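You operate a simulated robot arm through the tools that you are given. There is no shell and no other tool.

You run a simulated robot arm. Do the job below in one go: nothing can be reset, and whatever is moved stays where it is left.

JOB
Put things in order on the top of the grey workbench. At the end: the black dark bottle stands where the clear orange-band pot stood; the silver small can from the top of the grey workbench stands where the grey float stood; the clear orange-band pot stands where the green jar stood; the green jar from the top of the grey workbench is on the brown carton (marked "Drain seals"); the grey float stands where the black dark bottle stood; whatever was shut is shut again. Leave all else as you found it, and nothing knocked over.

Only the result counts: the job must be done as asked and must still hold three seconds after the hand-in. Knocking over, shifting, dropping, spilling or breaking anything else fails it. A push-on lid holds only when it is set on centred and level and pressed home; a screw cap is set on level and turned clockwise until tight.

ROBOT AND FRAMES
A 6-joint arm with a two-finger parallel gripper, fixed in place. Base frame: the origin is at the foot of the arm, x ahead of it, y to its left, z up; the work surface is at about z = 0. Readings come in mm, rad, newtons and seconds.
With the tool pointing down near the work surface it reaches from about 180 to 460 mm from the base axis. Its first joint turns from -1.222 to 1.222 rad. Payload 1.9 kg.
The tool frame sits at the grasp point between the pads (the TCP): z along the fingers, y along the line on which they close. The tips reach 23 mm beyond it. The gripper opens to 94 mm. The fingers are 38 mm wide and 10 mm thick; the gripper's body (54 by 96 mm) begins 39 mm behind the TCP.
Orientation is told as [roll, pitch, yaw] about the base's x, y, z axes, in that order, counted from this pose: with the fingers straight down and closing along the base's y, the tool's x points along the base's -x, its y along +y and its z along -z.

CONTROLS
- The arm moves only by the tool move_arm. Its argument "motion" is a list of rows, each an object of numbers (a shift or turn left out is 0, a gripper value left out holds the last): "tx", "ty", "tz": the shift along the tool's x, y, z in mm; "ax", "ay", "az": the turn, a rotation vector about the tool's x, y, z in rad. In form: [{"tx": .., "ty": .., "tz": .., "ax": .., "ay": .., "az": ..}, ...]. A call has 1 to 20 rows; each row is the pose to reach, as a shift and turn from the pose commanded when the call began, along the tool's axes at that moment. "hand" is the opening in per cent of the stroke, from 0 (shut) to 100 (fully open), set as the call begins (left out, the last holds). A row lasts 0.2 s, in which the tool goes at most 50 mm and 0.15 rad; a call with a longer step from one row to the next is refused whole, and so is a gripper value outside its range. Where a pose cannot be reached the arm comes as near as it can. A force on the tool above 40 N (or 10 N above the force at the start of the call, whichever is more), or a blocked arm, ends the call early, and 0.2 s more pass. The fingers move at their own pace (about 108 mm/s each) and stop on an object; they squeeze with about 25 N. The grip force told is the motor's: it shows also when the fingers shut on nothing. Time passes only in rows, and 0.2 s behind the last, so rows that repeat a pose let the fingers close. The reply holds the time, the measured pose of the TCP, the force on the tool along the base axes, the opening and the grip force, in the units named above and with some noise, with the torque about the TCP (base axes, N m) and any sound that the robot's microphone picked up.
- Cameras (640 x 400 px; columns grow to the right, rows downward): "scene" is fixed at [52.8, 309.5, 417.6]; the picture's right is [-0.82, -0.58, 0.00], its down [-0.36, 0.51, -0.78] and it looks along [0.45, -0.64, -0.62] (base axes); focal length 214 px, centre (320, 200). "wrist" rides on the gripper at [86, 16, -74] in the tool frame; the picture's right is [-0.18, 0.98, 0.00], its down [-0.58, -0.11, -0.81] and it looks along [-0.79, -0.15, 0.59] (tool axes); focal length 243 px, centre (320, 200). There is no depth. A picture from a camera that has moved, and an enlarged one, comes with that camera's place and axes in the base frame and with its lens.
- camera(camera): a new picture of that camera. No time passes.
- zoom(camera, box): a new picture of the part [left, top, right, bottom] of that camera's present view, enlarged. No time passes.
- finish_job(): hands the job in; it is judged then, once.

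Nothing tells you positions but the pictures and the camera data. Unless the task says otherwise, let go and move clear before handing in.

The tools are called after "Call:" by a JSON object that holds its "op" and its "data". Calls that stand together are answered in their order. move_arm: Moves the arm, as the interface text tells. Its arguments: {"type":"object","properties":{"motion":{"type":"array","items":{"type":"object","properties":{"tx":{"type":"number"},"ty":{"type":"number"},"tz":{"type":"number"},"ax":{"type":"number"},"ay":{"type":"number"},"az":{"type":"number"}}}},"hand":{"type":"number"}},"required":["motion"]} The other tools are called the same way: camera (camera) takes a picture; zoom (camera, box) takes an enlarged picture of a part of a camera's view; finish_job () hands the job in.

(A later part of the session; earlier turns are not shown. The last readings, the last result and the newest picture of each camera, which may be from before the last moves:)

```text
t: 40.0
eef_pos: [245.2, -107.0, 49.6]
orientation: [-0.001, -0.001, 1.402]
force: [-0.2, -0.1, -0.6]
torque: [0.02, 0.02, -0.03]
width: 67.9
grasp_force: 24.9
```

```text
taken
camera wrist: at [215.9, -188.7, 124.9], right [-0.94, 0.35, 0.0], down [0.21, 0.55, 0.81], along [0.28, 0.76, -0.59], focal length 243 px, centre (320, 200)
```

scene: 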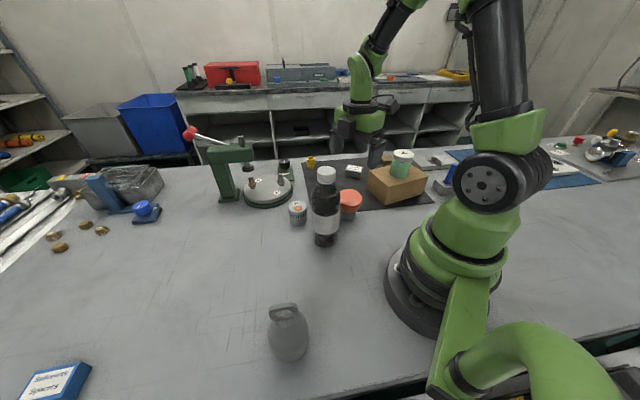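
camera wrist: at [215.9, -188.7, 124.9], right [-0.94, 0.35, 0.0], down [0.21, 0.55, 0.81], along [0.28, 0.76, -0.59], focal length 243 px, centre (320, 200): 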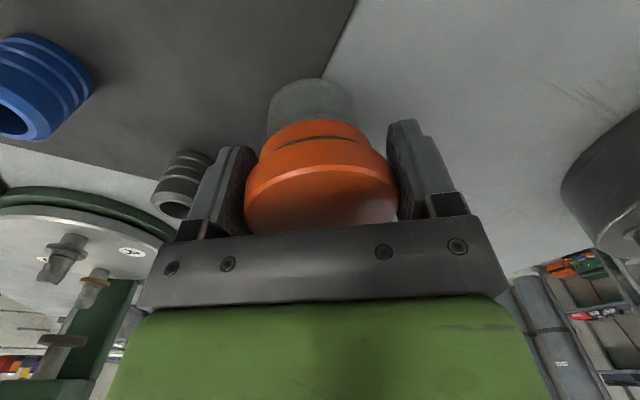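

The cap is gripped at 68 mm and the pot hasn't shifted. Now a slow test lift.

Call:
{"op": "move_arm", "data": {"motion": [{"tz": -1}, {"tz": -2}, {"tz": -4}, {"tz": -6}, {"tz": -9}, {"tz": -12}, {"tz": -12}], "hand": 0}}

Call:
{"op": "camera", "data": {"camera": "wrist"}}

Call:
{"op": "zoom", "data": {"camera": "scene", "box": [300, 160, 400, 240]}}

```text
t: 41.6
eef_pos: [245.8, -108.5, 61.9]
orientation: [0.0, 0.0, 1.402]
force: [-0.2, -0.4, -1.7]
torque: [0.02, 0.0, 0.0]
width: 67.7
grasp_force: 25.2
```

```text
taken
camera wrist: at [215.8, -189.2, 136.6], right [-0.94, 0.35, 0.0], down [0.2, 0.55, 0.81], along [0.28, 0.76, -0.59], focal length 243 px, centre (320, 200)
```

wrist: 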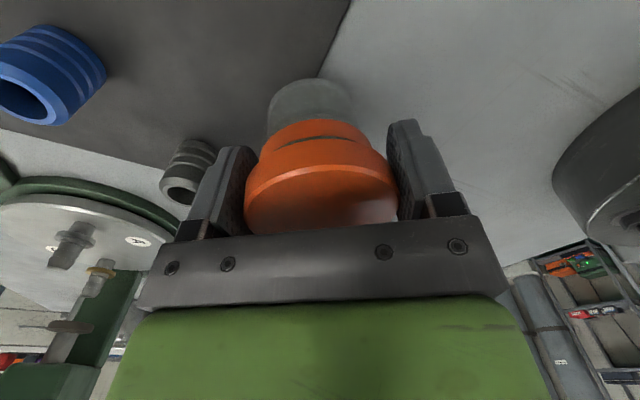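

```text
5.00 times, centred on (350, 200) of scene
camera zoom: at [52.8, 309.5, 417.6], right [-0.82, -0.58, 0.0], down [-0.36, 0.51, -0.78], along [0.45, -0.64, -0.62], focal length 1072 px, centre (170, 200)
```

zoom: 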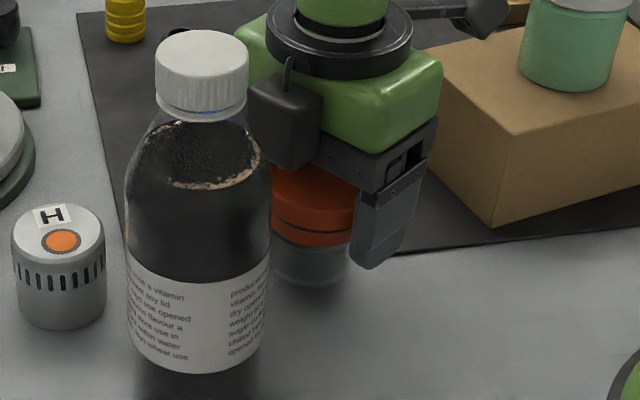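

The pot lifts as one piece. I'll raise it straight up above the bottle's height, then carry it over to the green jar's old place.

Call:
{"op": "move_arm", "data": {"motion": [{"tz": -12}, {"tz": -30}, {"tz": -50}, {"tz": -70}, {"tz": -90}, {"tz": -110}, {"tz": -130}, {"tz": -150}, {"tz": -170}, {"tz": -190}, {"tz": -210}, {"tz": -222}], "hand": 0}}

Call:
{"op": "move_arm", "data": {"motion": [{"tx": -6, "ty": -2.6, "az": 0.03}, {"tx": -16, "ty": -7, "az": 0.08}, {"tx": -30, "ty": -13, "az": 0.15}, {"tx": -46, "ty": -20, "az": 0.22}, {"tx": -62, "ty": -27, "az": 0.29}, {"tx": -78, "ty": -33, "az": 0.36}, {"tx": -94, "ty": -40, "az": 0.43}, {"tx": -110, "ty": -47, "az": 0.5}, {"tx": -126, "ty": -54, "az": 0.57}, {"tx": -142, "ty": -61, "az": 0.64}, {"tx": -158, "ty": -68, "az": 0.71}, {"tx": -174, "ty": -75, "az": 0.78}, {"tx": -190, "ty": -81, "az": 0.85}, {"tx": -205, "ty": -88, "az": 0.92}, {"tx": -220, "ty": -94, "az": 0.99}, {"tx": -232, "ty": -99.5, "az": 1.04}, {"tx": -241, "ty": -103.3, "az": 1.08}, {"tx": -245.3, "ty": -105.1, "az": 1.1}, {"tx": -245.3, "ty": -105.1, "az": 1.1}], "hand": 0}}

Call:
{"op": "camera", "data": {"camera": "wrist"}}

Call:
{"op": "camera", "data": {"camera": "scene"}}

```text
t: 44.2
eef_pos: [246.4, -107.8, 284.5]
orientation: [0.002, -0.001, 1.402]
force: [0.3, 0.1, -1.3]
torque: [-0.01, 0.05, 0.04]
width: 67.7
grasp_force: 24.8
```

```text
t: 48.2
eef_pos: [391.8, 115.6, 284.0]
orientation: [-0.001, 0.0, 0.299]
force: [0.1, 0.7, -1.0]
torque: [0.0, 0.02, 0.0]
width: 67.9
grasp_force: 24.7
```

```text
taken
camera wrist: at [303.6, 106.6, 358.6], right [-0.12, 0.99, 0.0], down [0.59, 0.07, 0.81], along [0.8, 0.09, -0.59], focal length 243 px, centre (320, 200)
```

wrist: 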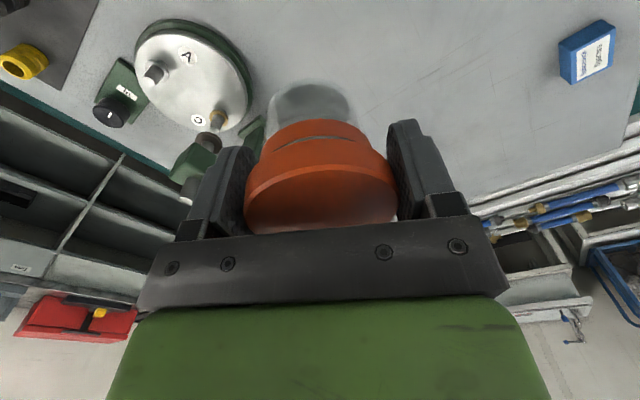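

```text
taken
```

scene: 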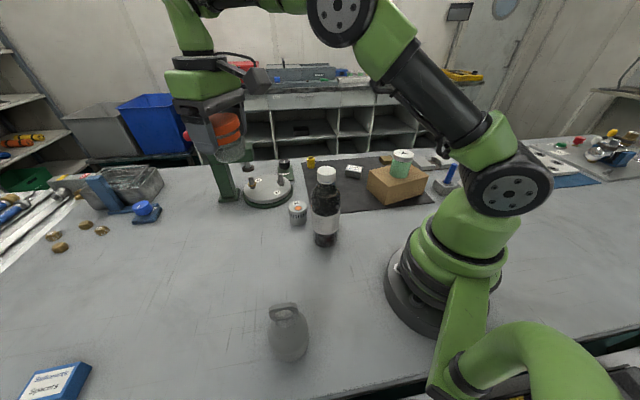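

The pot is directly above the jar's old place. I'll lower it to just above the surface.

Call:
{"op": "move_arm", "data": {"motion": [{"tz": 15}, {"tz": 35}, {"tz": 55}, {"tz": 75}, {"tz": 95}, {"tz": 115}, {"tz": 135}, {"tz": 155}, {"tz": 175}, {"tz": 195}, {"tz": 210}, {"tz": 221}, {"tz": 228}, {"tz": 228}], "hand": 0}}

Call:
{"op": "camera", "data": {"camera": "wrist"}}

Call:
{"op": "zoom", "data": {"camera": "scene", "box": [200, 170, 310, 270]}}

```text
t: 51.2
eef_pos: [392.1, 115.9, 56.3]
orientation: [0.002, -0.002, 0.3]
force: [-0.5, 0.3, -1.3]
torque: [-0.02, 0.0, -0.05]
width: 67.8
grasp_force: 24.9
```

```text
taken
camera wrist: at [304.4, 107.1, 130.8], right [-0.12, 0.99, 0.0], down [0.59, 0.07, 0.81], along [0.8, 0.09, -0.59], focal length 243 px, centre (320, 200)
```

wrist: 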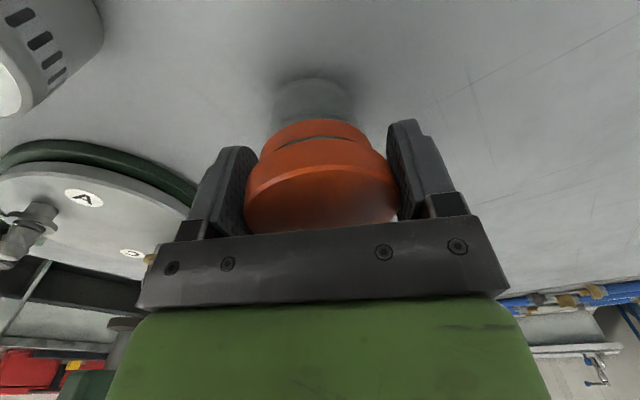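

```text
4.00 times, centred on (255, 220) of scene
camera zoom: at [52.8, 309.5, 417.6], right [-0.82, -0.58, 0.0], down [-0.36, 0.51, -0.78], along [0.45, -0.64, -0.62], focal length 858 px, centre (580, 120)
```

zoom: 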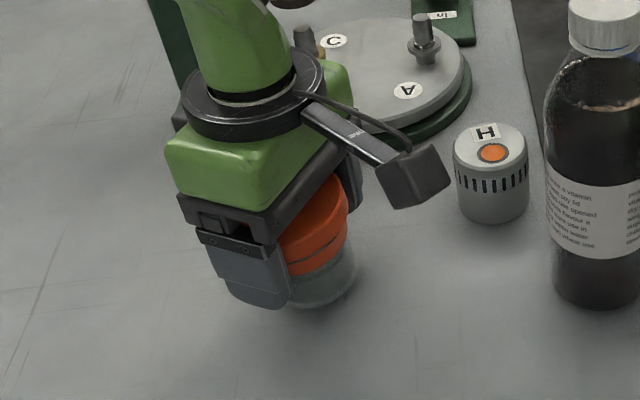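

The pot is a few millimetres above the bench. I'll lower it gently until contact.

Call:
{"op": "move_arm", "data": {"motion": [{"tz": 2}, {"tz": 3.5}, {"tz": 4.5}, {"tz": 5.5}, {"tz": 5.5}], "hand": 0}}

```text
t: 52.4
eef_pos: [391.0, 117.7, 50.1]
orientation: [0.0, 0.0, 0.303]
force: [0.3, 0.9, -1.0]
torque: [0.0, 0.01, 0.0]
width: 67.5
grasp_force: 25.4
```

Call:
{"op": "move_arm", "data": {"motion": [{"tz": 0.7}, {"tz": 1.4}, {"tz": 1.4}], "hand": 0}}

```text
t: 53.2
eef_pos: [393.3, 115.8, 50.9]
orientation: [0.001, -0.003, 0.301]
force: [-3.6, -4.6, 19.9]
torque: [0.15, -0.02, 0.02]
width: 67.6
grasp_force: 25.4
```

Contact is firm at about 20 N. I'll ease off slightly and release.

Call:
{"op": "move_arm", "data": {"motion": [{"tz": -0.4}, {"tz": -0.8}, {"tz": -0.8}], "hand": 0}}

Call:
{"op": "move_arm", "data": {"motion": [{"tz": 0}, {"tz": 0}, {"tz": 0}], "hand": 100}}

Call:
{"op": "camera", "data": {"camera": "wrist"}}

Call:
{"op": "camera", "data": {"camera": "scene"}}

```text
t: 54.0
eef_pos: [390.9, 116.9, 49.3]
orientation: [0.001, -0.001, 0.301]
force: [2.3, 1.8, 6.6]
torque: [0.23, -0.18, -0.03]
width: 67.7
grasp_force: 25.0
```

```text
t: 54.8
eef_pos: [391.1, 117.2, 50.9]
orientation: [0.0, -0.001, 0.302]
force: [-0.3, 0.1, 0.2]
torque: [-0.02, 0.03, 0.03]
width: 94.1
grasp_force: 0.1
```

```text
taken
camera wrist: at [304.2, 106.9, 124.5], right [-0.12, 0.99, 0.0], down [0.59, 0.07, 0.81], along [0.8, 0.09, -0.59], focal length 243 px, centre (320, 200)
```

wrist: 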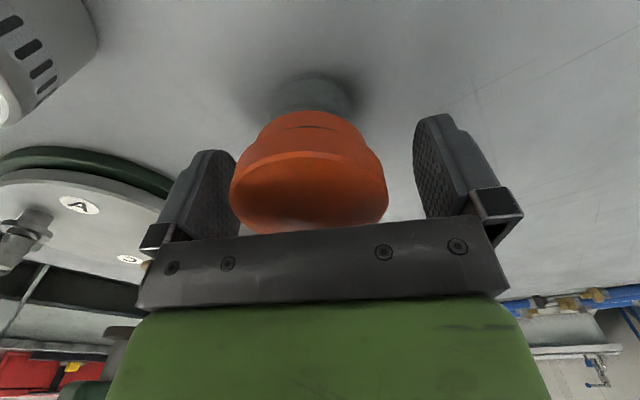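

```text
taken
```

scene: 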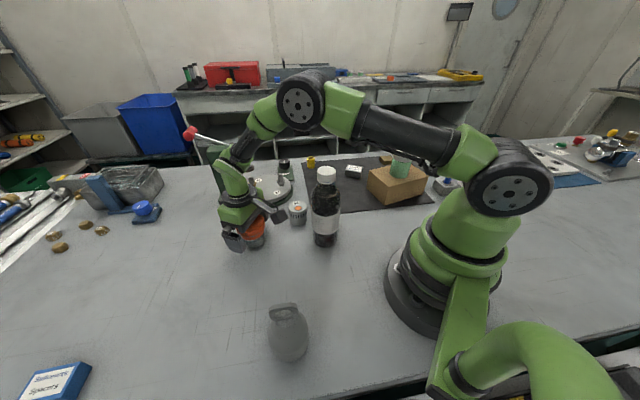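

The orange lid looks shifted after the release. I'll zoom in before moving anything.

Call:
{"op": "zoom", "data": {"camera": "wrist", "box": [210, 50, 430, 240]}}

Call:
{"op": "zoom", "data": {"camera": "scene", "box": [210, 190, 300, 260]}}

```text
2.11 times, centred on (320, 145) of wrist
camera zoom: at [304.2, 106.9, 124.5], right [-0.12, 0.99, 0.0], down [0.59, 0.07, 0.81], along [0.8, 0.09, -0.59], focal length 511 px, centre (320, 316)
```

zoom: 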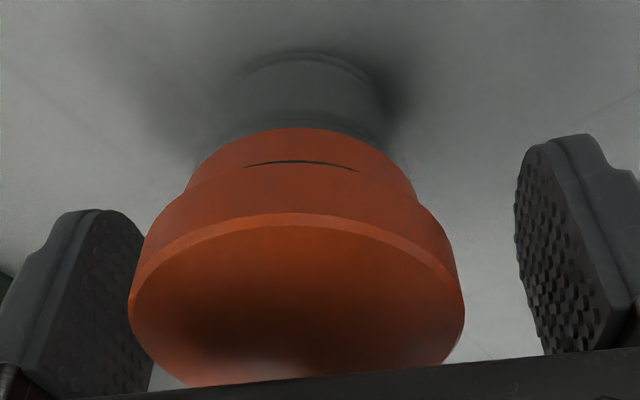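

```text
5.71 times, centred on (255, 225) of scene
camera zoom: at [52.8, 309.5, 417.6], right [-0.82, -0.58, 0.0], down [-0.36, 0.51, -0.78], along [0.45, -0.64, -0.62], focal length 1226 px, centre (691, 57)
```

zoom: 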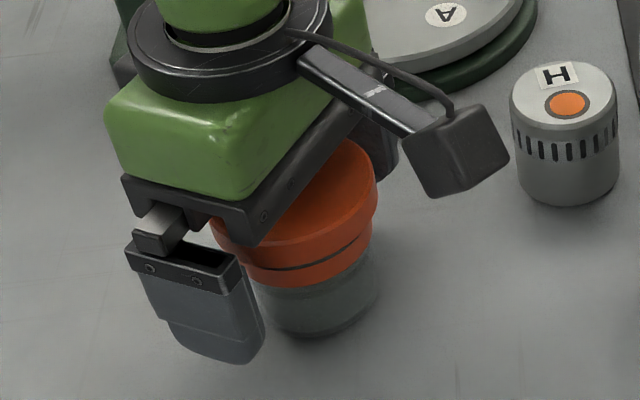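

The pot seems to have settled upright. It had been leaning slightly on the mat's edge, which explains the change. It now stands within about 4 mm of the jar's old spot. I'll rise straight up and check it.

Call:
{"op": "move_arm", "data": {"motion": [{"tz": -8}, {"tz": -20}, {"tz": -35}, {"tz": -55}, {"tz": -80}, {"tz": -110}, {"tz": -140}, {"tz": -170}, {"tz": -200}], "hand": 100}}

Call:
{"op": "camera", "data": {"camera": "wrist"}}

Call:
{"op": "zoom", "data": {"camera": "scene", "box": [210, 160, 370, 260]}}

```text
t: 56.8
eef_pos: [391.9, 114.9, 250.9]
orientation: [0.0, 0.0, 0.302]
force: [0.8, 1.0, -0.3]
torque: [-0.01, -0.01, 0.01]
width: 94.0
grasp_force: 0.0
```

```text
taken
camera wrist: at [305.0, 106.1, 324.5], right [-0.12, 0.99, 0.0], down [0.59, 0.07, 0.81], along [0.8, 0.09, -0.59], focal length 243 px, centre (320, 200)
```

wrist: 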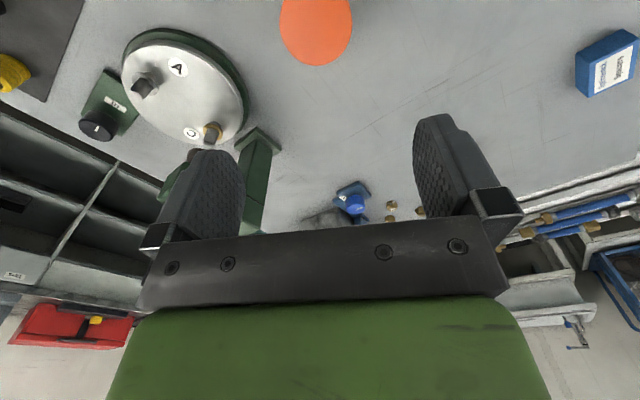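

```text
4.00 times, centred on (290, 210) of scene
camera zoom: at [52.8, 309.5, 417.6], right [-0.82, -0.58, 0.0], down [-0.36, 0.51, -0.78], along [0.45, -0.64, -0.62], focal length 858 px, centre (440, 160)
```

zoom: 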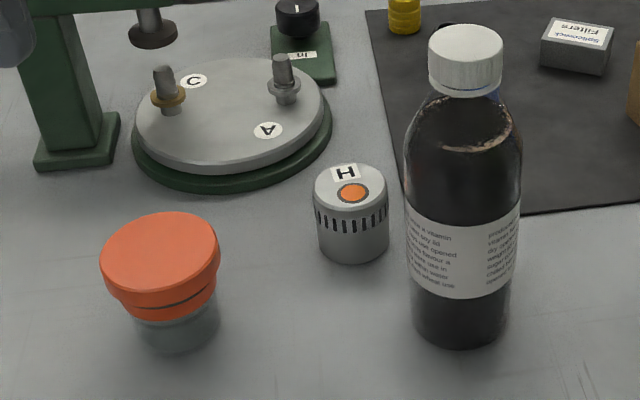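

The pot stands upright on the jar's old place. Next is the bottle: I'll hover above it at z ≈ 300 to measure its cap.

Call:
{"op": "move_arm", "data": {"motion": [{"tx": 5, "ty": -2, "tz": -20, "az": 0.02}, {"tx": 18, "ty": -8, "tz": -40, "az": 0.05}, {"tx": 38, "ty": -17, "tz": -50, "az": 0.08}, {"tx": 60, "ty": -27, "tz": -50, "az": 0.12}, {"tx": 82, "ty": -37, "tz": -50, "az": 0.16}, {"tx": 105, "ty": -47, "tz": -50, "az": 0.2}, {"tx": 128, "ty": -57, "tz": -50, "az": 0.24}, {"tx": 148, "ty": -66, "tz": -50, "az": 0.27}, {"tx": 160, "ty": -71.5, "tz": -50, "az": 0.29}, {"tx": 164.3, "ty": -73.5, "tz": -50, "az": 0.302}, {"tx": 164.3, "ty": -73.5, "tz": -50, "az": 0.302}], "hand": 100}}

Call:
{"op": "camera", "data": {"camera": "wrist"}}

Call:
{"op": "zoom", "data": {"camera": "wrist", "box": [240, 0, 400, 130]}}

```text
t: 59.2
eef_pos: [256.7, -3.5, 299.0]
orientation: [0.001, 0.001, -0.001]
force: [0.3, -0.1, 0.3]
torque: [0.03, 0.0, 0.03]
width: 94.0
grasp_force: 0.0
```

```text
taken
camera wrist: at [170.1, 14.8, 374.4], right [0.18, 0.98, 0.0], down [0.58, -0.11, 0.81], along [0.79, -0.15, -0.59], focal length 243 px, centre (320, 200)
```

wrist: 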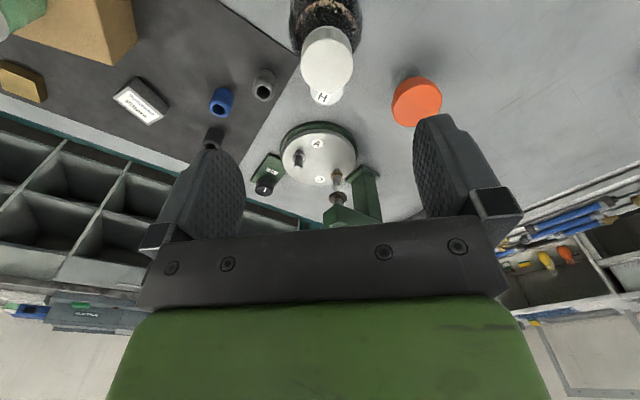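

```text
3.08 times, centred on (320, 65) of wrist
camera zoom: at [170.1, 14.8, 374.4], right [0.18, 0.98, 0.0], down [0.58, -0.11, 0.81], along [0.79, -0.15, -0.59], focal length 746 px, centre (320, 615)
```

zoom: 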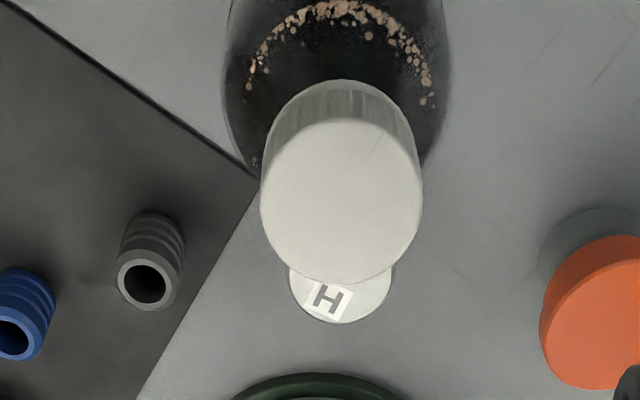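

The bottle's cap is about 36.5 mm wide, with its top near z = 200 and its axis at about (250, 4). I'll move in closer to refine this.

Call:
{"op": "move_arm", "data": {"motion": [{"tx": 3, "ty": 3, "tz": 10}, {"tx": 5.6, "ty": 5.5, "tz": 25}, {"tx": 5.6, "ty": 5.5, "tz": 40}, {"tx": 5.6, "ty": 5.5, "tz": 48}, {"tx": 5.6, "ty": 5.5, "tz": 48}], "hand": 100}}

Call:
{"op": "camera", "data": {"camera": "wrist"}}

Call:
{"op": "zoom", "data": {"camera": "wrist", "box": [240, 20, 400, 150]}}

Call:
{"op": "zoom", "data": {"camera": "scene", "box": [270, 110, 380, 260]}}

```text
t: 60.4
eef_pos: [250.5, 1.7, 251.2]
orientation: [0.001, -0.002, 0.0]
force: [0.2, 1.0, 0.1]
torque: [0.0, -0.04, -0.03]
width: 94.4
grasp_force: 0.0
```

```text
taken
camera wrist: at [164.7, 19.8, 326.7], right [0.18, 0.98, 0.0], down [0.58, -0.11, 0.81], along [0.79, -0.15, -0.59], focal length 243 px, centre (320, 200)
```

wrist: 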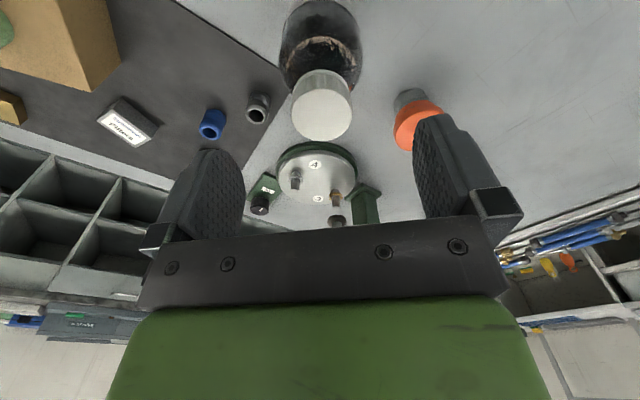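

```text
3.08 times, centred on (320, 85) of wrist
camera zoom: at [164.7, 19.8, 326.7], right [0.18, 0.98, 0.0], down [0.58, -0.11, 0.81], along [0.79, -0.15, -0.59], focal length 746 px, centre (320, 554)
```

zoom: 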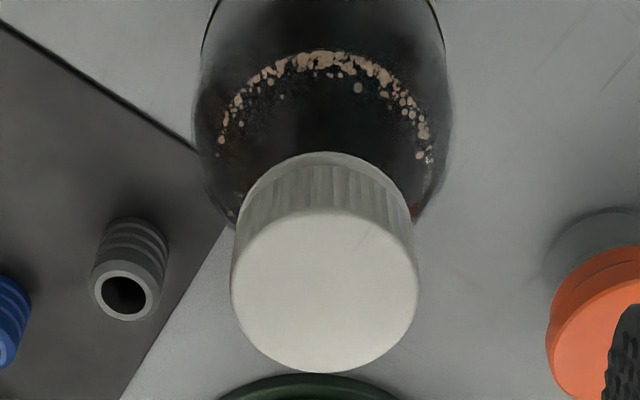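

```text
2.67 times, centred on (325, 185) of scene
camera zoom: at [52.8, 309.5, 417.6], right [-0.82, -0.58, 0.0], down [-0.36, 0.51, -0.78], along [0.45, -0.64, -0.62], focal length 572 px, centre (307, 240)
```

zoom: 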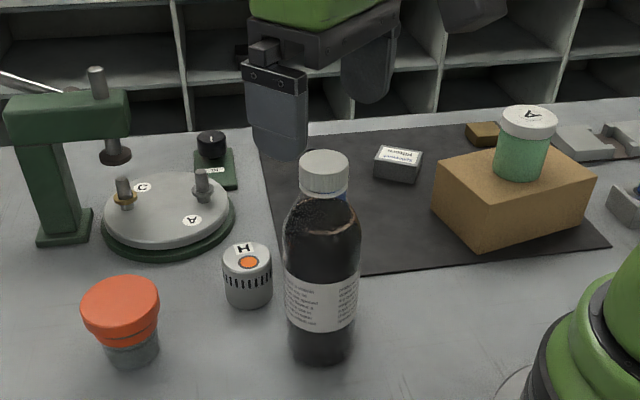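

The cap centre is at (249.8, 4.5) and spans z ≈ 183–200. I'll lower so the fingertips just cover the cap, staying above the shoulder.

Call:
{"op": "move_arm", "data": {"motion": [{"tx": 0.9, "ty": 0.7, "tz": 12}, {"tx": 0.9, "ty": 0.7, "tz": 26}, {"tx": 0.9, "ty": 0.7, "tz": 38}, {"tx": 0.9, "ty": 0.7, "tz": 48}, {"tx": 0.9, "ty": 0.7, "tz": 48}], "hand": 100}}

Call:
{"op": "camera", "data": {"camera": "wrist"}}

Call:
{"op": "zoom", "data": {"camera": "scene", "box": [270, 110, 380, 260]}}

```text
t: 61.6
eef_pos: [248.7, 3.8, 203.7]
orientation: [0.0, 0.0, -0.003]
force: [-0.4, -0.3, 0.4]
torque: [-0.01, -0.01, -0.01]
width: 94.3
grasp_force: 0.1
```

```text
taken
camera wrist: at [162.7, 20.9, 278.2], right [0.18, 0.98, 0.0], down [0.58, -0.11, 0.81], along [0.79, -0.15, -0.59], focal length 243 px, centre (320, 200)
```

wrist: 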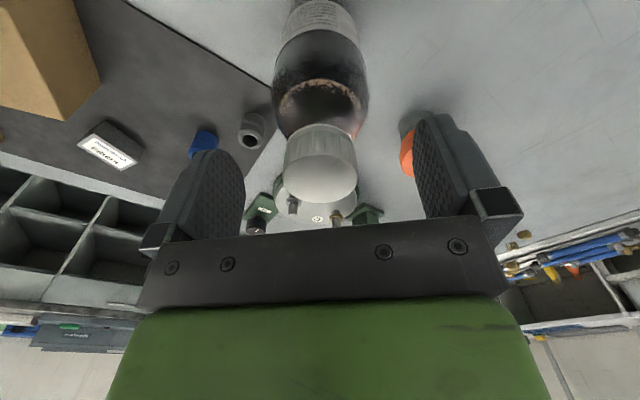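

```text
2.67 times, centred on (325, 185) of scene
camera zoom: at [52.8, 309.5, 417.6], right [-0.82, -0.58, 0.0], down [-0.36, 0.51, -0.78], along [0.45, -0.64, -0.62], focal length 572 px, centre (307, 240)
```

zoom: 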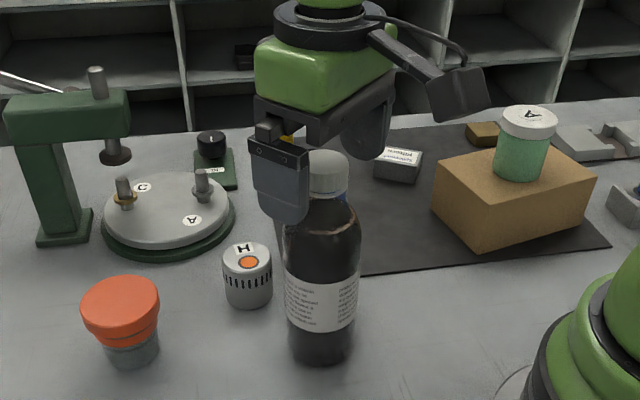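

The cap is centred between the fingertips. I'll close on it.

Call:
{"op": "move_arm", "data": {"motion": [{"tz": 0}, {"tz": 0}, {"tz": 0}, {"tz": 0}], "hand": 0}}

Call:
{"op": "camera", "data": {"camera": "wrist"}}

Call:
{"op": "zoom", "data": {"camera": "scene", "box": [290, 120, 370, 220]}}

```text
t: 62.6
eef_pos: [248.9, 5.1, 203.5]
orientation: [0.0, -0.001, 0.0]
force: [0.3, -1.2, -1.0]
torque: [-0.04, 0.0, 0.0]
width: 34.3
grasp_force: 24.8
```

```text
taken
camera wrist: at [162.8, 20.8, 278.4], right [0.18, 0.98, 0.0], down [0.58, -0.11, 0.81], along [0.79, -0.15, -0.59], focal length 243 px, centre (320, 200)
```

wrist: 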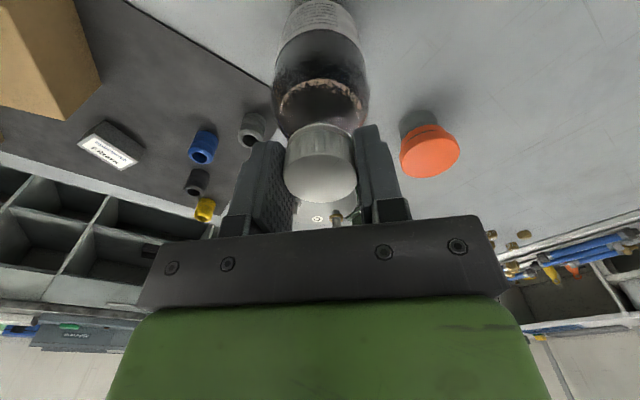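

```text
4.00 times, centred on (330, 170) of scene
camera zoom: at [52.8, 309.5, 417.6], right [-0.82, -0.58, 0.0], down [-0.36, 0.51, -0.78], along [0.45, -0.64, -0.62], focal length 858 px, centre (280, 320)
```

zoom: 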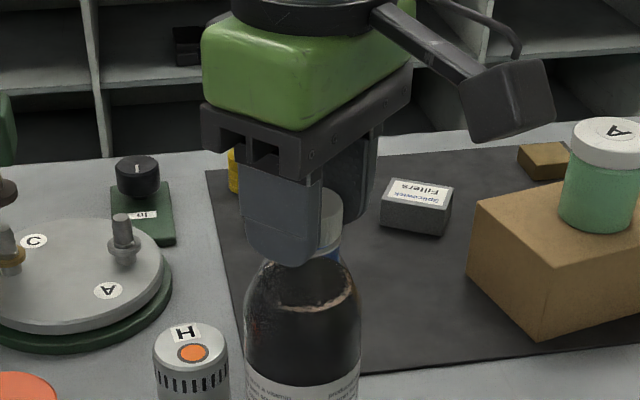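

The cap is gripped at 34 mm with the bottle unmoved. I'll do a very slow test lift.

Call:
{"op": "move_arm", "data": {"motion": [{"tz": -1}, {"tz": -2}, {"tz": -3}, {"tz": -4.5}, {"tz": -6}, {"tz": -8}, {"tz": -8}], "hand": 0}}

Call:
{"op": "camera", "data": {"camera": "wrist"}}

Call:
{"op": "zoom", "data": {"camera": "scene", "box": [280, 130, 380, 260]}}

```text
t: 64.2
eef_pos: [249.0, 4.0, 211.7]
orientation: [-0.001, 0.003, 0.001]
force: [0.2, -0.7, -5.3]
torque: [0.0, 0.03, -0.04]
width: 34.6
grasp_force: 24.4
```

```text
taken
camera wrist: at [163.1, 20.8, 286.4], right [0.18, 0.98, 0.0], down [0.58, -0.11, 0.81], along [0.79, -0.15, -0.59], focal length 243 px, centre (320, 200)
```

wrist: 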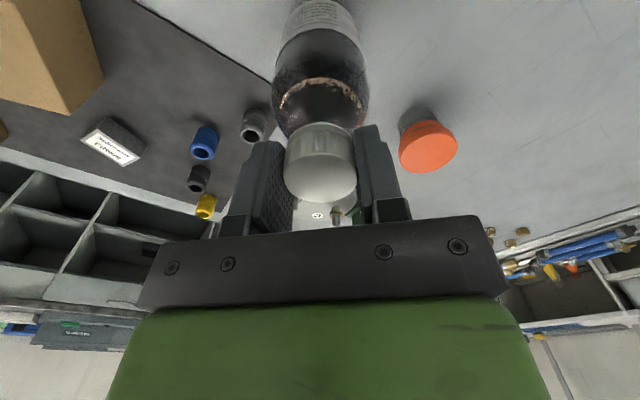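

```text
3.08 times, centred on (330, 195) of scene
camera zoom: at [52.8, 309.5, 417.6], right [-0.82, -0.58, 0.0], down [-0.36, 0.51, -0.78], along [0.45, -0.64, -0.62], focal length 660 px, centre (289, 215)
```

zoom: 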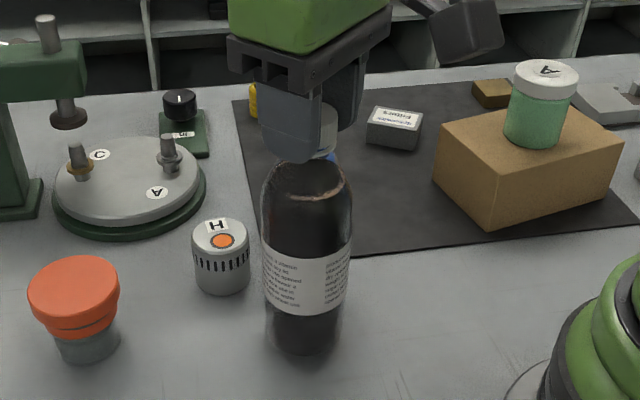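

The bottle lifts with its cap, with a load of about 4.5 N. I'll raise it about 30 mm and carry it slowly to the pot's old place, near (252, -107).

Call:
{"op": "move_arm", "data": {"motion": [{"tz": -5}, {"tz": -12}, {"tz": -20}, {"tz": -26}, {"tz": -26}, {"tx": 0, "ty": -4, "tz": -26}, {"tx": -0.3, "ty": -12, "tz": -26}, {"tx": -0.5, "ty": -22, "tz": -26}, {"tx": -0.7, "ty": -33, "tz": -26}, {"tx": -0.9, "ty": -44, "tz": -26}, {"tx": -1.1, "ty": -55, "tz": -26}, {"tx": -1.3, "ty": -66, "tz": -26}, {"tx": -1.5, "ty": -77, "tz": -26}, {"tx": -1.7, "ty": -88, "tz": -26}, {"tx": -1.9, "ty": -98, "tz": -26}, {"tx": -2, "ty": -105, "tz": -26}, {"tx": -2, "ty": -109, "tz": -26}, {"tx": -2, "ty": -110.7, "tz": -26}, {"tx": -2, "ty": -110.7, "tz": -26}], "hand": 0}}

Call:
{"op": "camera", "data": {"camera": "wrist"}}

Call:
{"op": "zoom", "data": {"camera": "scene", "box": [280, 120, 420, 250]}}

```text
t: 68.2
eef_pos: [251.3, -107.6, 238.4]
orientation: [0.001, 0.001, -0.001]
force: [0.0, 0.2, -5.4]
torque: [0.02, 0.01, 0.03]
width: 34.4
grasp_force: 25.1
```

```text
taken
camera wrist: at [165.3, -90.5, 312.4], right [0.18, 0.98, 0.0], down [0.58, -0.11, 0.81], along [0.79, -0.15, -0.59], focal length 243 px, centre (320, 200)
```

wrist: 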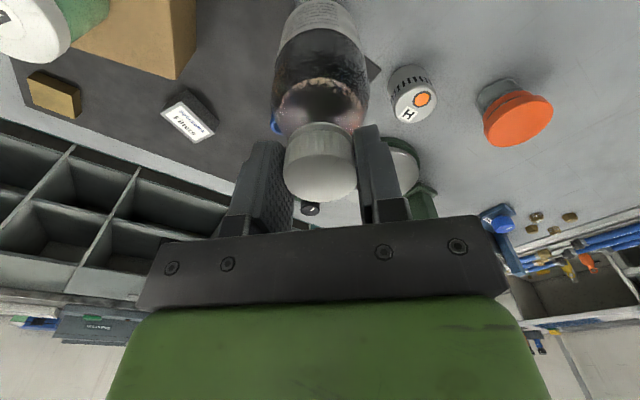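

```text
3.08 times, centred on (350, 185) of scene
camera zoom: at [52.8, 309.5, 417.6], right [-0.82, -0.58, 0.0], down [-0.36, 0.51, -0.78], along [0.45, -0.64, -0.62], focal length 660 px, centre (228, 246)
```

zoom: 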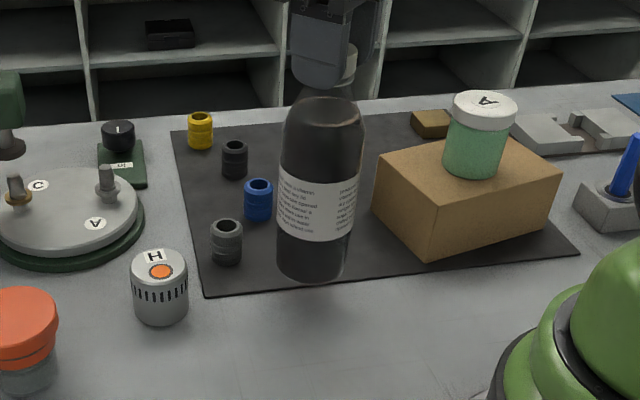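

The bottle hovers over the pot's old place, which straddles the mat's front edge. I'll lower it and then feel for contact.

Call:
{"op": "move_arm", "data": {"motion": [{"tz": 5}, {"tz": 11}, {"tz": 17}, {"tz": 22}, {"tz": 26}, {"tz": 28}, {"tz": 28}], "hand": 0}}

Call:
{"op": "zoom", "data": {"camera": "scene", "box": [290, 150, 410, 240]}}

```text
t: 69.8
eef_pos: [251.1, -107.5, 208.9]
orientation: [0.001, 0.0, 0.0]
force: [0.4, 0.5, -5.2]
torque: [-0.01, -0.02, -0.01]
width: 34.7
grasp_force: 25.0
```

```text
4.44 times, centred on (350, 195) of scene
camera zoom: at [52.8, 309.5, 417.6], right [-0.82, -0.58, 0.0], down [-0.36, 0.51, -0.78], along [0.45, -0.64, -0.62], focal length 953 px, centre (187, 222)
```

zoom: 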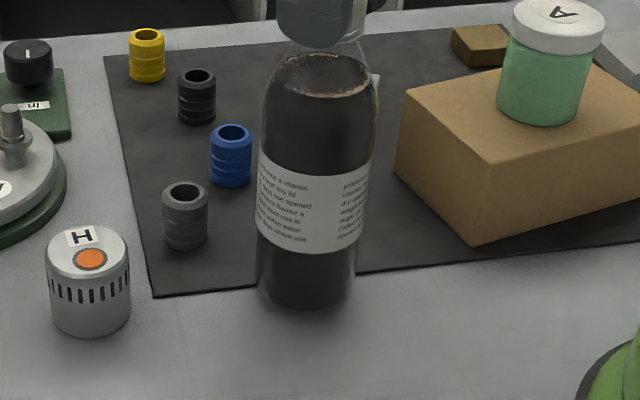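

The bottle is about 5 mm above the surface. I'll continue in small steps.

Call:
{"op": "move_arm", "data": {"motion": [{"tz": 1}, {"tz": 2}, {"tz": 3}, {"tz": 3}], "hand": 0}}

```text
t: 70.8
eef_pos: [251.9, -106.9, 207.3]
orientation: [0.0, 0.001, 0.001]
force: [0.1, 1.0, -0.3]
torque: [0.02, -0.02, 0.02]
width: 34.5
grasp_force: 25.1
```

The load has come off the gripper about 3 mm above bench level, so the bottle rests on the mat's edge, just as the pot did. I'll open gradually so it settles softly.

Call:
{"op": "move_arm", "data": {"motion": [{"tz": 0.3}, {"tz": 0.3}], "hand": 40}}

Call:
{"op": "zoom", "data": {"camera": "scene", "box": [290, 130, 410, 240]}}

Call:
{"op": "camera", "data": {"camera": "wrist"}}

```text
t: 71.4
eef_pos: [252.1, -106.9, 206.7]
orientation: [-0.001, 0.001, 0.001]
force: [0.5, 0.0, 1.1]
torque: [0.01, -0.02, 0.0]
width: 37.7
grasp_force: 0.4
```

```text
3.64 times, centred on (350, 185) of scene
camera zoom: at [52.8, 309.5, 417.6], right [-0.82, -0.58, 0.0], down [-0.36, 0.51, -0.78], along [0.45, -0.64, -0.62], focal length 780 px, centre (211, 254)
```

zoom: 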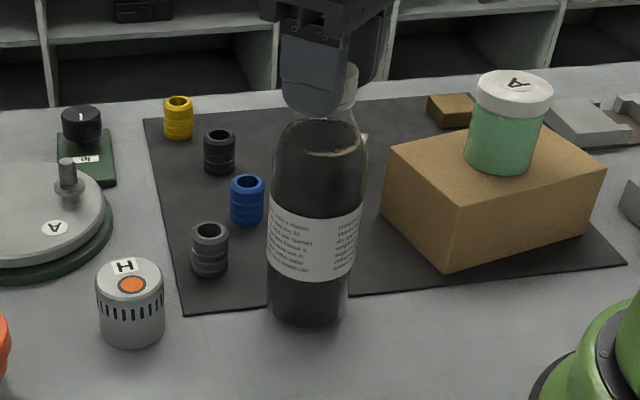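

```text
taken
camera wrist: at [165.3, -90.2, 281.0], right [0.18, 0.98, 0.0], down [0.58, -0.11, 0.81], along [0.79, -0.15, -0.59], focal length 243 px, centre (320, 200)
```

wrist: 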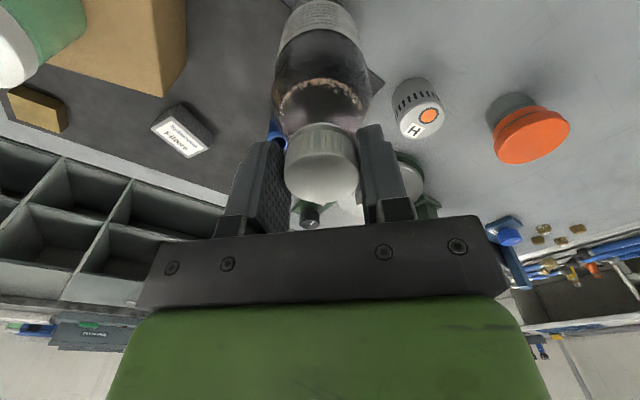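

The cap has eased toward the +y finger, as expected. I'll keep opening in steps.

Call:
{"op": "move_arm", "data": {"motion": [{"tz": 0}, {"tz": 0}], "hand": 45}}

Call:
{"op": "move_arm", "data": {"motion": [{"tz": 0}, {"tz": 0}], "hand": 51}}

Call:
{"op": "camera", "data": {"camera": "wrist"}}

Call:
{"op": "zoom", "data": {"camera": "scene", "box": [290, 130, 410, 240]}}

```text
t: 72.0
eef_pos: [252.1, -107.5, 206.3]
orientation: [0.0, 0.0, -0.001]
force: [0.3, 0.4, 0.6]
torque: [0.02, 0.0, -0.03]
width: 42.7
grasp_force: 0.6
```

```text
t: 72.6
eef_pos: [250.5, -107.4, 206.5]
orientation: [0.001, 0.0, 0.001]
force: [0.7, -0.7, -0.3]
torque: [0.0, 0.0, 0.03]
width: 47.8
grasp_force: 0.1
```

```text
taken
camera wrist: at [165.3, -90.2, 281.0], right [0.18, 0.98, 0.0], down [0.58, -0.11, 0.81], along [0.79, -0.15, -0.59], focal length 243 px, centre (320, 200)
```

wrist: 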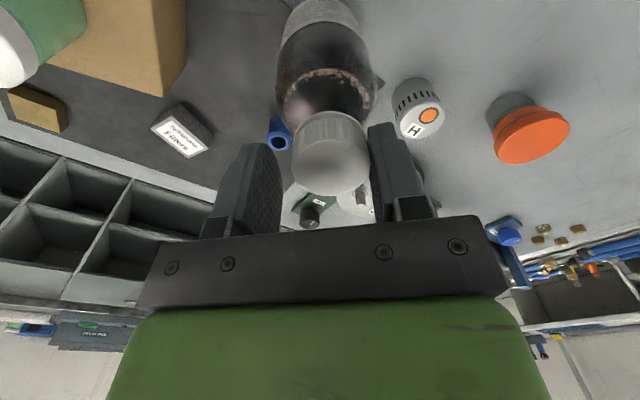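

```text
3.64 times, centred on (350, 185) of scene
camera zoom: at [52.8, 309.5, 417.6], right [-0.82, -0.58, 0.0], down [-0.36, 0.51, -0.78], along [0.45, -0.64, -0.62], focal length 780 px, centre (211, 254)
```

zoom: 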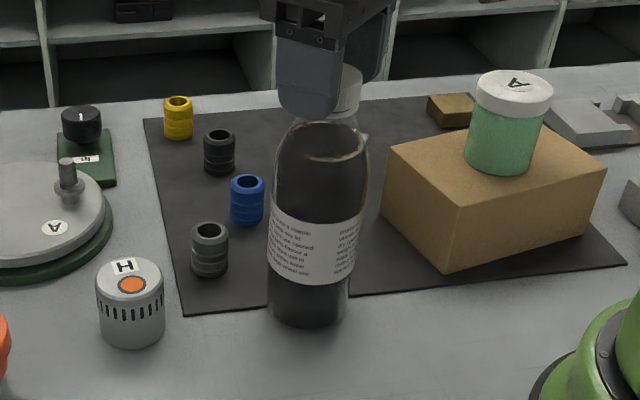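

Call:
{"op": "move_arm", "data": {"motion": [{"tz": 0}, {"tz": 0}], "hand": 57}}

Call:
{"op": "move_arm", "data": {"motion": [{"tz": 0}, {"tz": 0}], "hand": 64}}

Call:
{"op": "camera", "data": {"camera": "wrist"}}

Call:
{"op": "zoom", "data": {"camera": "scene", "box": [290, 130, 410, 240]}}

```text
t: 73.2
eef_pos: [251.1, -107.9, 206.3]
orientation: [0.0, 0.0, -0.001]
force: [-0.6, 0.0, -0.1]
torque: [-0.02, 0.03, 0.0]
width: 53.9
grasp_force: 0.1
```

```text
t: 73.8
eef_pos: [251.8, -107.8, 207.5]
orientation: [0.0, 0.002, -0.001]
force: [0.4, -0.6, -1.0]
torque: [0.0, -0.03, -0.02]
width: 60.2
grasp_force: 0.0
```

```text
taken
camera wrist: at [165.3, -90.3, 281.0], right [0.18, 0.98, 0.0], down [0.58, -0.11, 0.81], along [0.79, -0.15, -0.59], focal length 243 px, centre (320, 200)
```

wrist: 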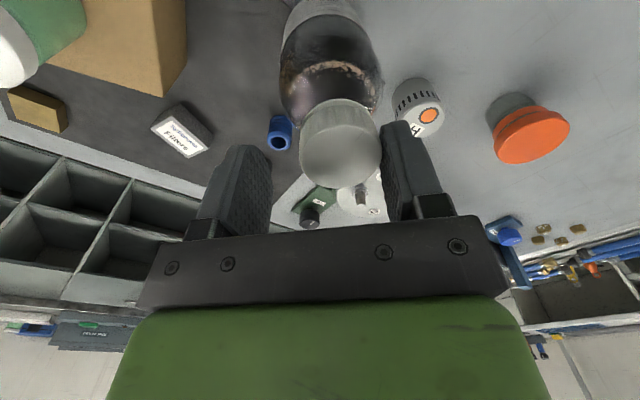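

```text
3.64 times, centred on (350, 185) of scene
camera zoom: at [52.8, 309.5, 417.6], right [-0.82, -0.58, 0.0], down [-0.36, 0.51, -0.78], along [0.45, -0.64, -0.62], focal length 780 px, centre (211, 254)
```

zoom: 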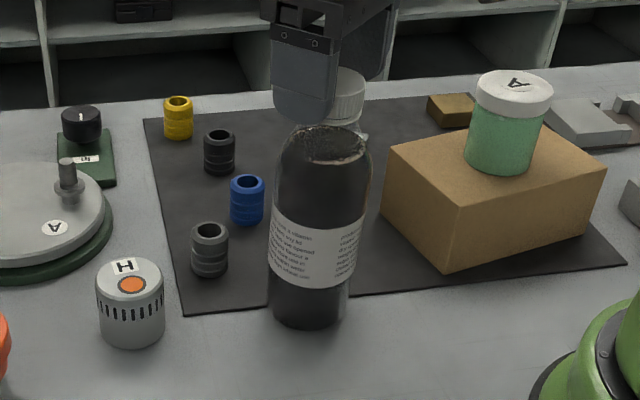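

Call:
{"op": "move_arm", "data": {"motion": [{"tz": 0}, {"tz": 0}], "hand": 70}}

Call:
{"op": "camera", "data": {"camera": "wrist"}}

Call:
{"op": "zoom", "data": {"camera": "scene", "box": [290, 130, 410, 240]}}

```text
t: 74.4
eef_pos: [251.4, -107.8, 205.5]
orientation: [0.002, 0.001, -0.001]
force: [-0.9, 0.2, -0.3]
torque: [-0.01, 0.01, -0.01]
width: 65.6
grasp_force: 0.0
```

```text
taken
camera wrist: at [165.3, -90.2, 281.0], right [0.18, 0.98, 0.0], down [0.58, -0.11, 0.81], along [0.79, -0.15, -0.59], focal length 243 px, centre (320, 200)
```

wrist: 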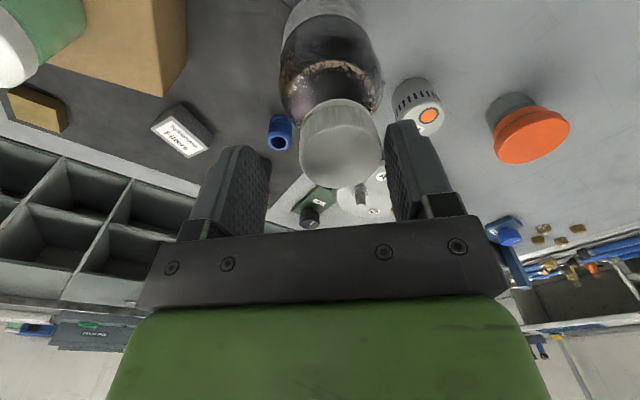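

```text
3.64 times, centred on (350, 185) of scene
camera zoom: at [52.8, 309.5, 417.6], right [-0.82, -0.58, 0.0], down [-0.36, 0.51, -0.78], along [0.45, -0.64, -0.62], focal length 780 px, centre (211, 254)
```

zoom: 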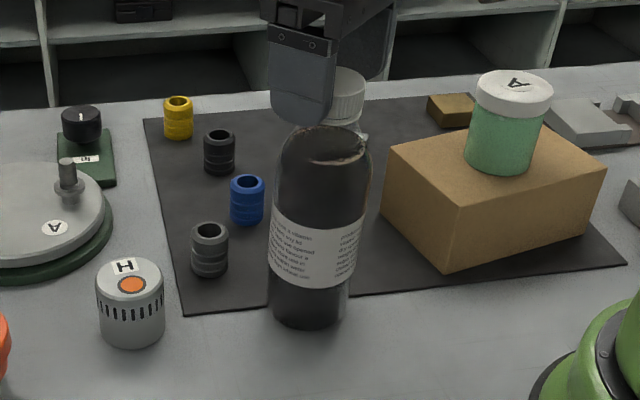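

The bottle stopped moving as the fingers opened further, so it has settled and is standing by itself. I'll open fully and rise straight up.

Call:
{"op": "move_arm", "data": {"motion": [{"tz": 0}, {"tz": 0}], "hand": 100}}

Call:
{"op": "move_arm", "data": {"motion": [{"tz": -5}, {"tz": -15}, {"tz": -30}, {"tz": -50}, {"tz": -75}, {"tz": -90}, {"tz": -90}], "hand": 100}}

Call:
{"op": "camera", "data": {"camera": "wrist"}}

Call:
{"op": "zoom", "data": {"camera": "scene", "box": [270, 130, 410, 250]}}

```text
t: 75.0
eef_pos: [251.3, -108.3, 206.1]
orientation: [0.0, 0.0, 0.0]
force: [-0.6, -0.3, 0.2]
torque: [0.01, 0.01, 0.0]
width: 93.9
grasp_force: 0.1
```

```text
t: 76.6
eef_pos: [251.5, -108.4, 298.0]
orientation: [0.001, -0.001, 0.0]
force: [0.6, -0.2, 0.1]
torque: [0.01, -0.03, 0.03]
width: 94.0
grasp_force: 0.0
```

```text
taken
camera wrist: at [164.9, -90.6, 371.7], right [0.18, 0.98, 0.0], down [0.58, -0.11, 0.81], along [0.79, -0.15, -0.59], focal length 243 px, centre (320, 200)
```

wrist: 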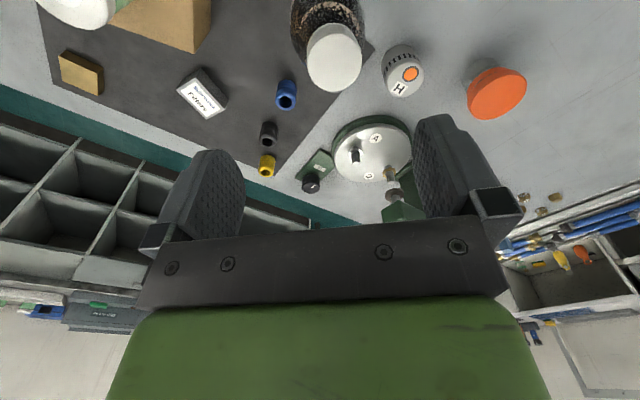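

```text
3.33 times, centred on (340, 190) of scene
camera zoom: at [52.8, 309.5, 417.6], right [-0.82, -0.58, 0.0], down [-0.36, 0.51, -0.78], along [0.45, -0.64, -0.62], focal length 715 px, centre (253, 233)
```

zoom: 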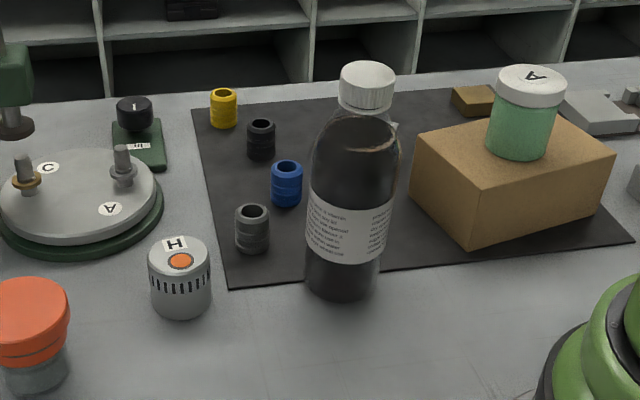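

The bottle stands stably on the pot's old place, with the same slight lean on the mat edge that the pot had. Next I'll fly high over to the grey float, near (170, 236), to look at its handle.

Call:
{"op": "move_arm", "data": {"motion": [{"tx": 2, "ty": 10, "az": -0.03}, {"tx": 7, "ty": 30, "az": -0.08}, {"tx": 12, "ty": 52, "az": -0.14}, {"tx": 17.5, "ty": 74, "az": -0.2}, {"tx": 23, "ty": 97, "az": -0.27}, {"tx": 28.5, "ty": 120, "az": -0.34}, {"tx": 34, "ty": 143, "az": -0.41}, {"tx": 39.5, "ty": 166, "az": -0.48}, {"tx": 45, "ty": 189, "az": -0.55}, {"tx": 50.5, "ty": 212, "az": -0.62}, {"tx": 56, "ty": 235, "tz": 0, "az": -0.69}, {"tx": 61.5, "ty": 258, "tz": 4, "az": -0.76}, {"tx": 67, "ty": 281, "tz": 8, "az": -0.82}, {"tx": 72, "ty": 304, "tz": 12, "az": -0.87}, {"tx": 77, "ty": 324, "tz": 16, "az": -0.91}, {"tx": 80, "ty": 338, "tz": 18, "az": -0.94}, {"tx": 81.5, "ty": 343.6, "tz": 18, "az": -0.95}, {"tx": 81.5, "ty": 343.6, "tz": 18, "az": -0.95}], "hand": 100}}

Call:
{"op": "camera", "data": {"camera": "wrist"}}

Call:
{"op": "camera", "data": {"camera": "scene"}}

```text
t: 80.4
eef_pos: [171.3, 237.5, 277.6]
orientation: [0.001, 0.0, 0.949]
force: [-0.5, -0.1, 1.0]
torque: [0.02, 0.01, 0.04]
width: 94.1
grasp_force: 0.1
```

```text
taken
camera wrist: at [107.3, 176.8, 352.6], right [-0.69, 0.72, 0.0], down [0.43, 0.41, 0.81], along [0.58, 0.56, -0.59], focal length 243 px, centre (320, 200)
```

wrist: 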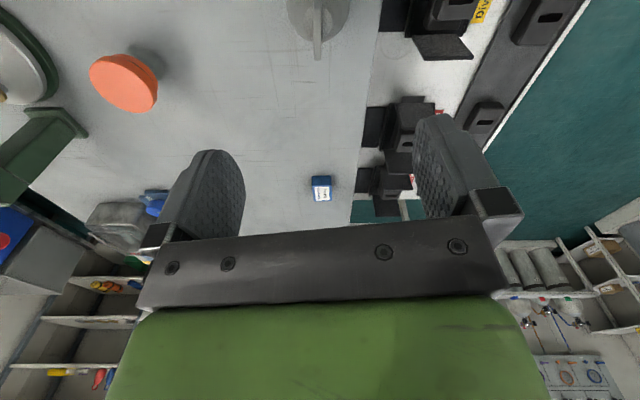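

```text
taken
```

scene: 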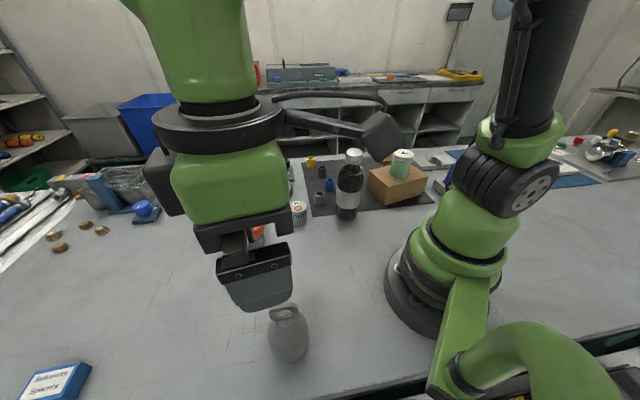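

The float's handle is a thin vertical loop whose plane points at about azimuth 0.77 rad. I'll align the wrist so the fingers close across its thin side, and come lower for a better look.

Call:
{"op": "move_arm", "data": {"motion": [{"tx": 3, "ty": 0.3, "tz": 12, "az": 0.06}, {"tx": 6, "ty": 0.6, "tz": 25, "az": 0.12}, {"tx": 9.7, "ty": 0.9, "tz": 40, "az": 0.18}, {"tx": 9.7, "ty": 0.9, "tz": 55, "az": 0.18}, {"tx": 9.7, "ty": 0.9, "tz": 63, "az": 0.18}, {"tx": 9.7, "ty": 0.9, "tz": 63, "az": 0.18}], "hand": 100}}

Call:
{"op": "camera", "data": {"camera": "wrist"}}

Call:
{"op": "zoom", "data": {"camera": "wrist", "box": [240, 0, 400, 130]}}

Call:
{"op": "zoom", "data": {"camera": "scene", "box": [200, 240, 380, 390]}}

```text
t: 81.8
eef_pos: [163.3, 230.3, 214.6]
orientation: [-0.001, 0.001, 0.771]
force: [-1.1, 0.8, -0.4]
torque: [-0.02, -0.03, 0.02]
width: 94.1
grasp_force: 0.1
```

```text
taken
camera wrist: at [90.0, 181.5, 289.8], right [-0.55, 0.83, 0.0], down [0.49, 0.33, 0.81], along [0.67, 0.44, -0.59], focal length 243 px, centre (320, 200)
```

wrist: 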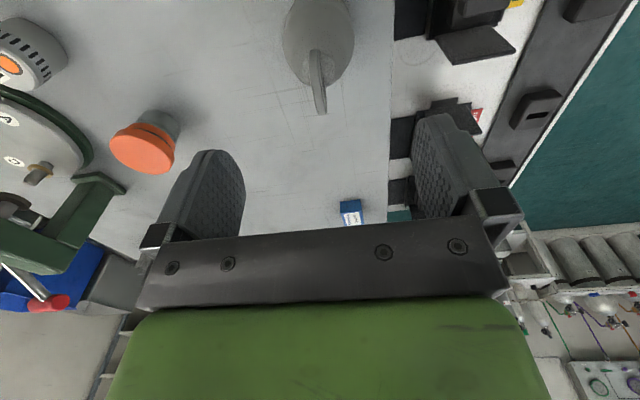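

```text
3.08 times, centred on (320, 65) of wrist
camera zoom: at [90.0, 181.5, 289.8], right [-0.55, 0.83, 0.0], down [0.49, 0.33, 0.81], along [0.67, 0.44, -0.59], focal length 746 px, centre (320, 615)
```

zoom: 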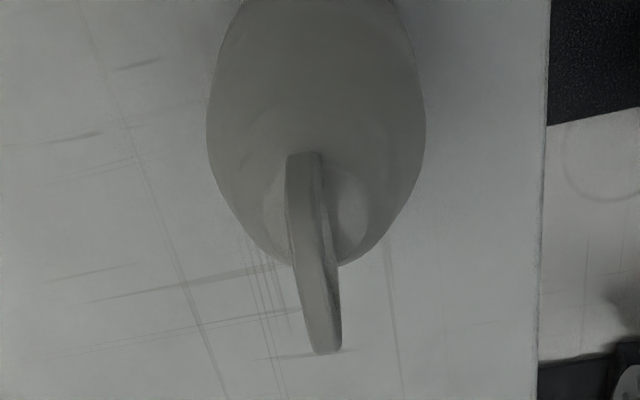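

```text
2.67 times, centred on (290, 315) of scene
camera zoom: at [52.8, 309.5, 417.6], right [-0.82, -0.58, 0.0], down [-0.36, 0.51, -0.78], along [0.45, -0.64, -0.62], focal length 572 px, centre (400, -107)
```

zoom: 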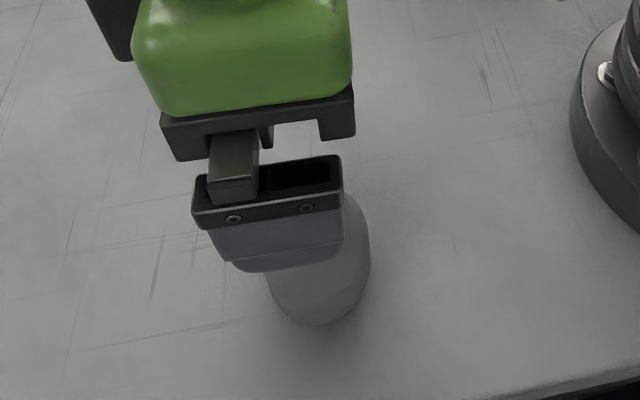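

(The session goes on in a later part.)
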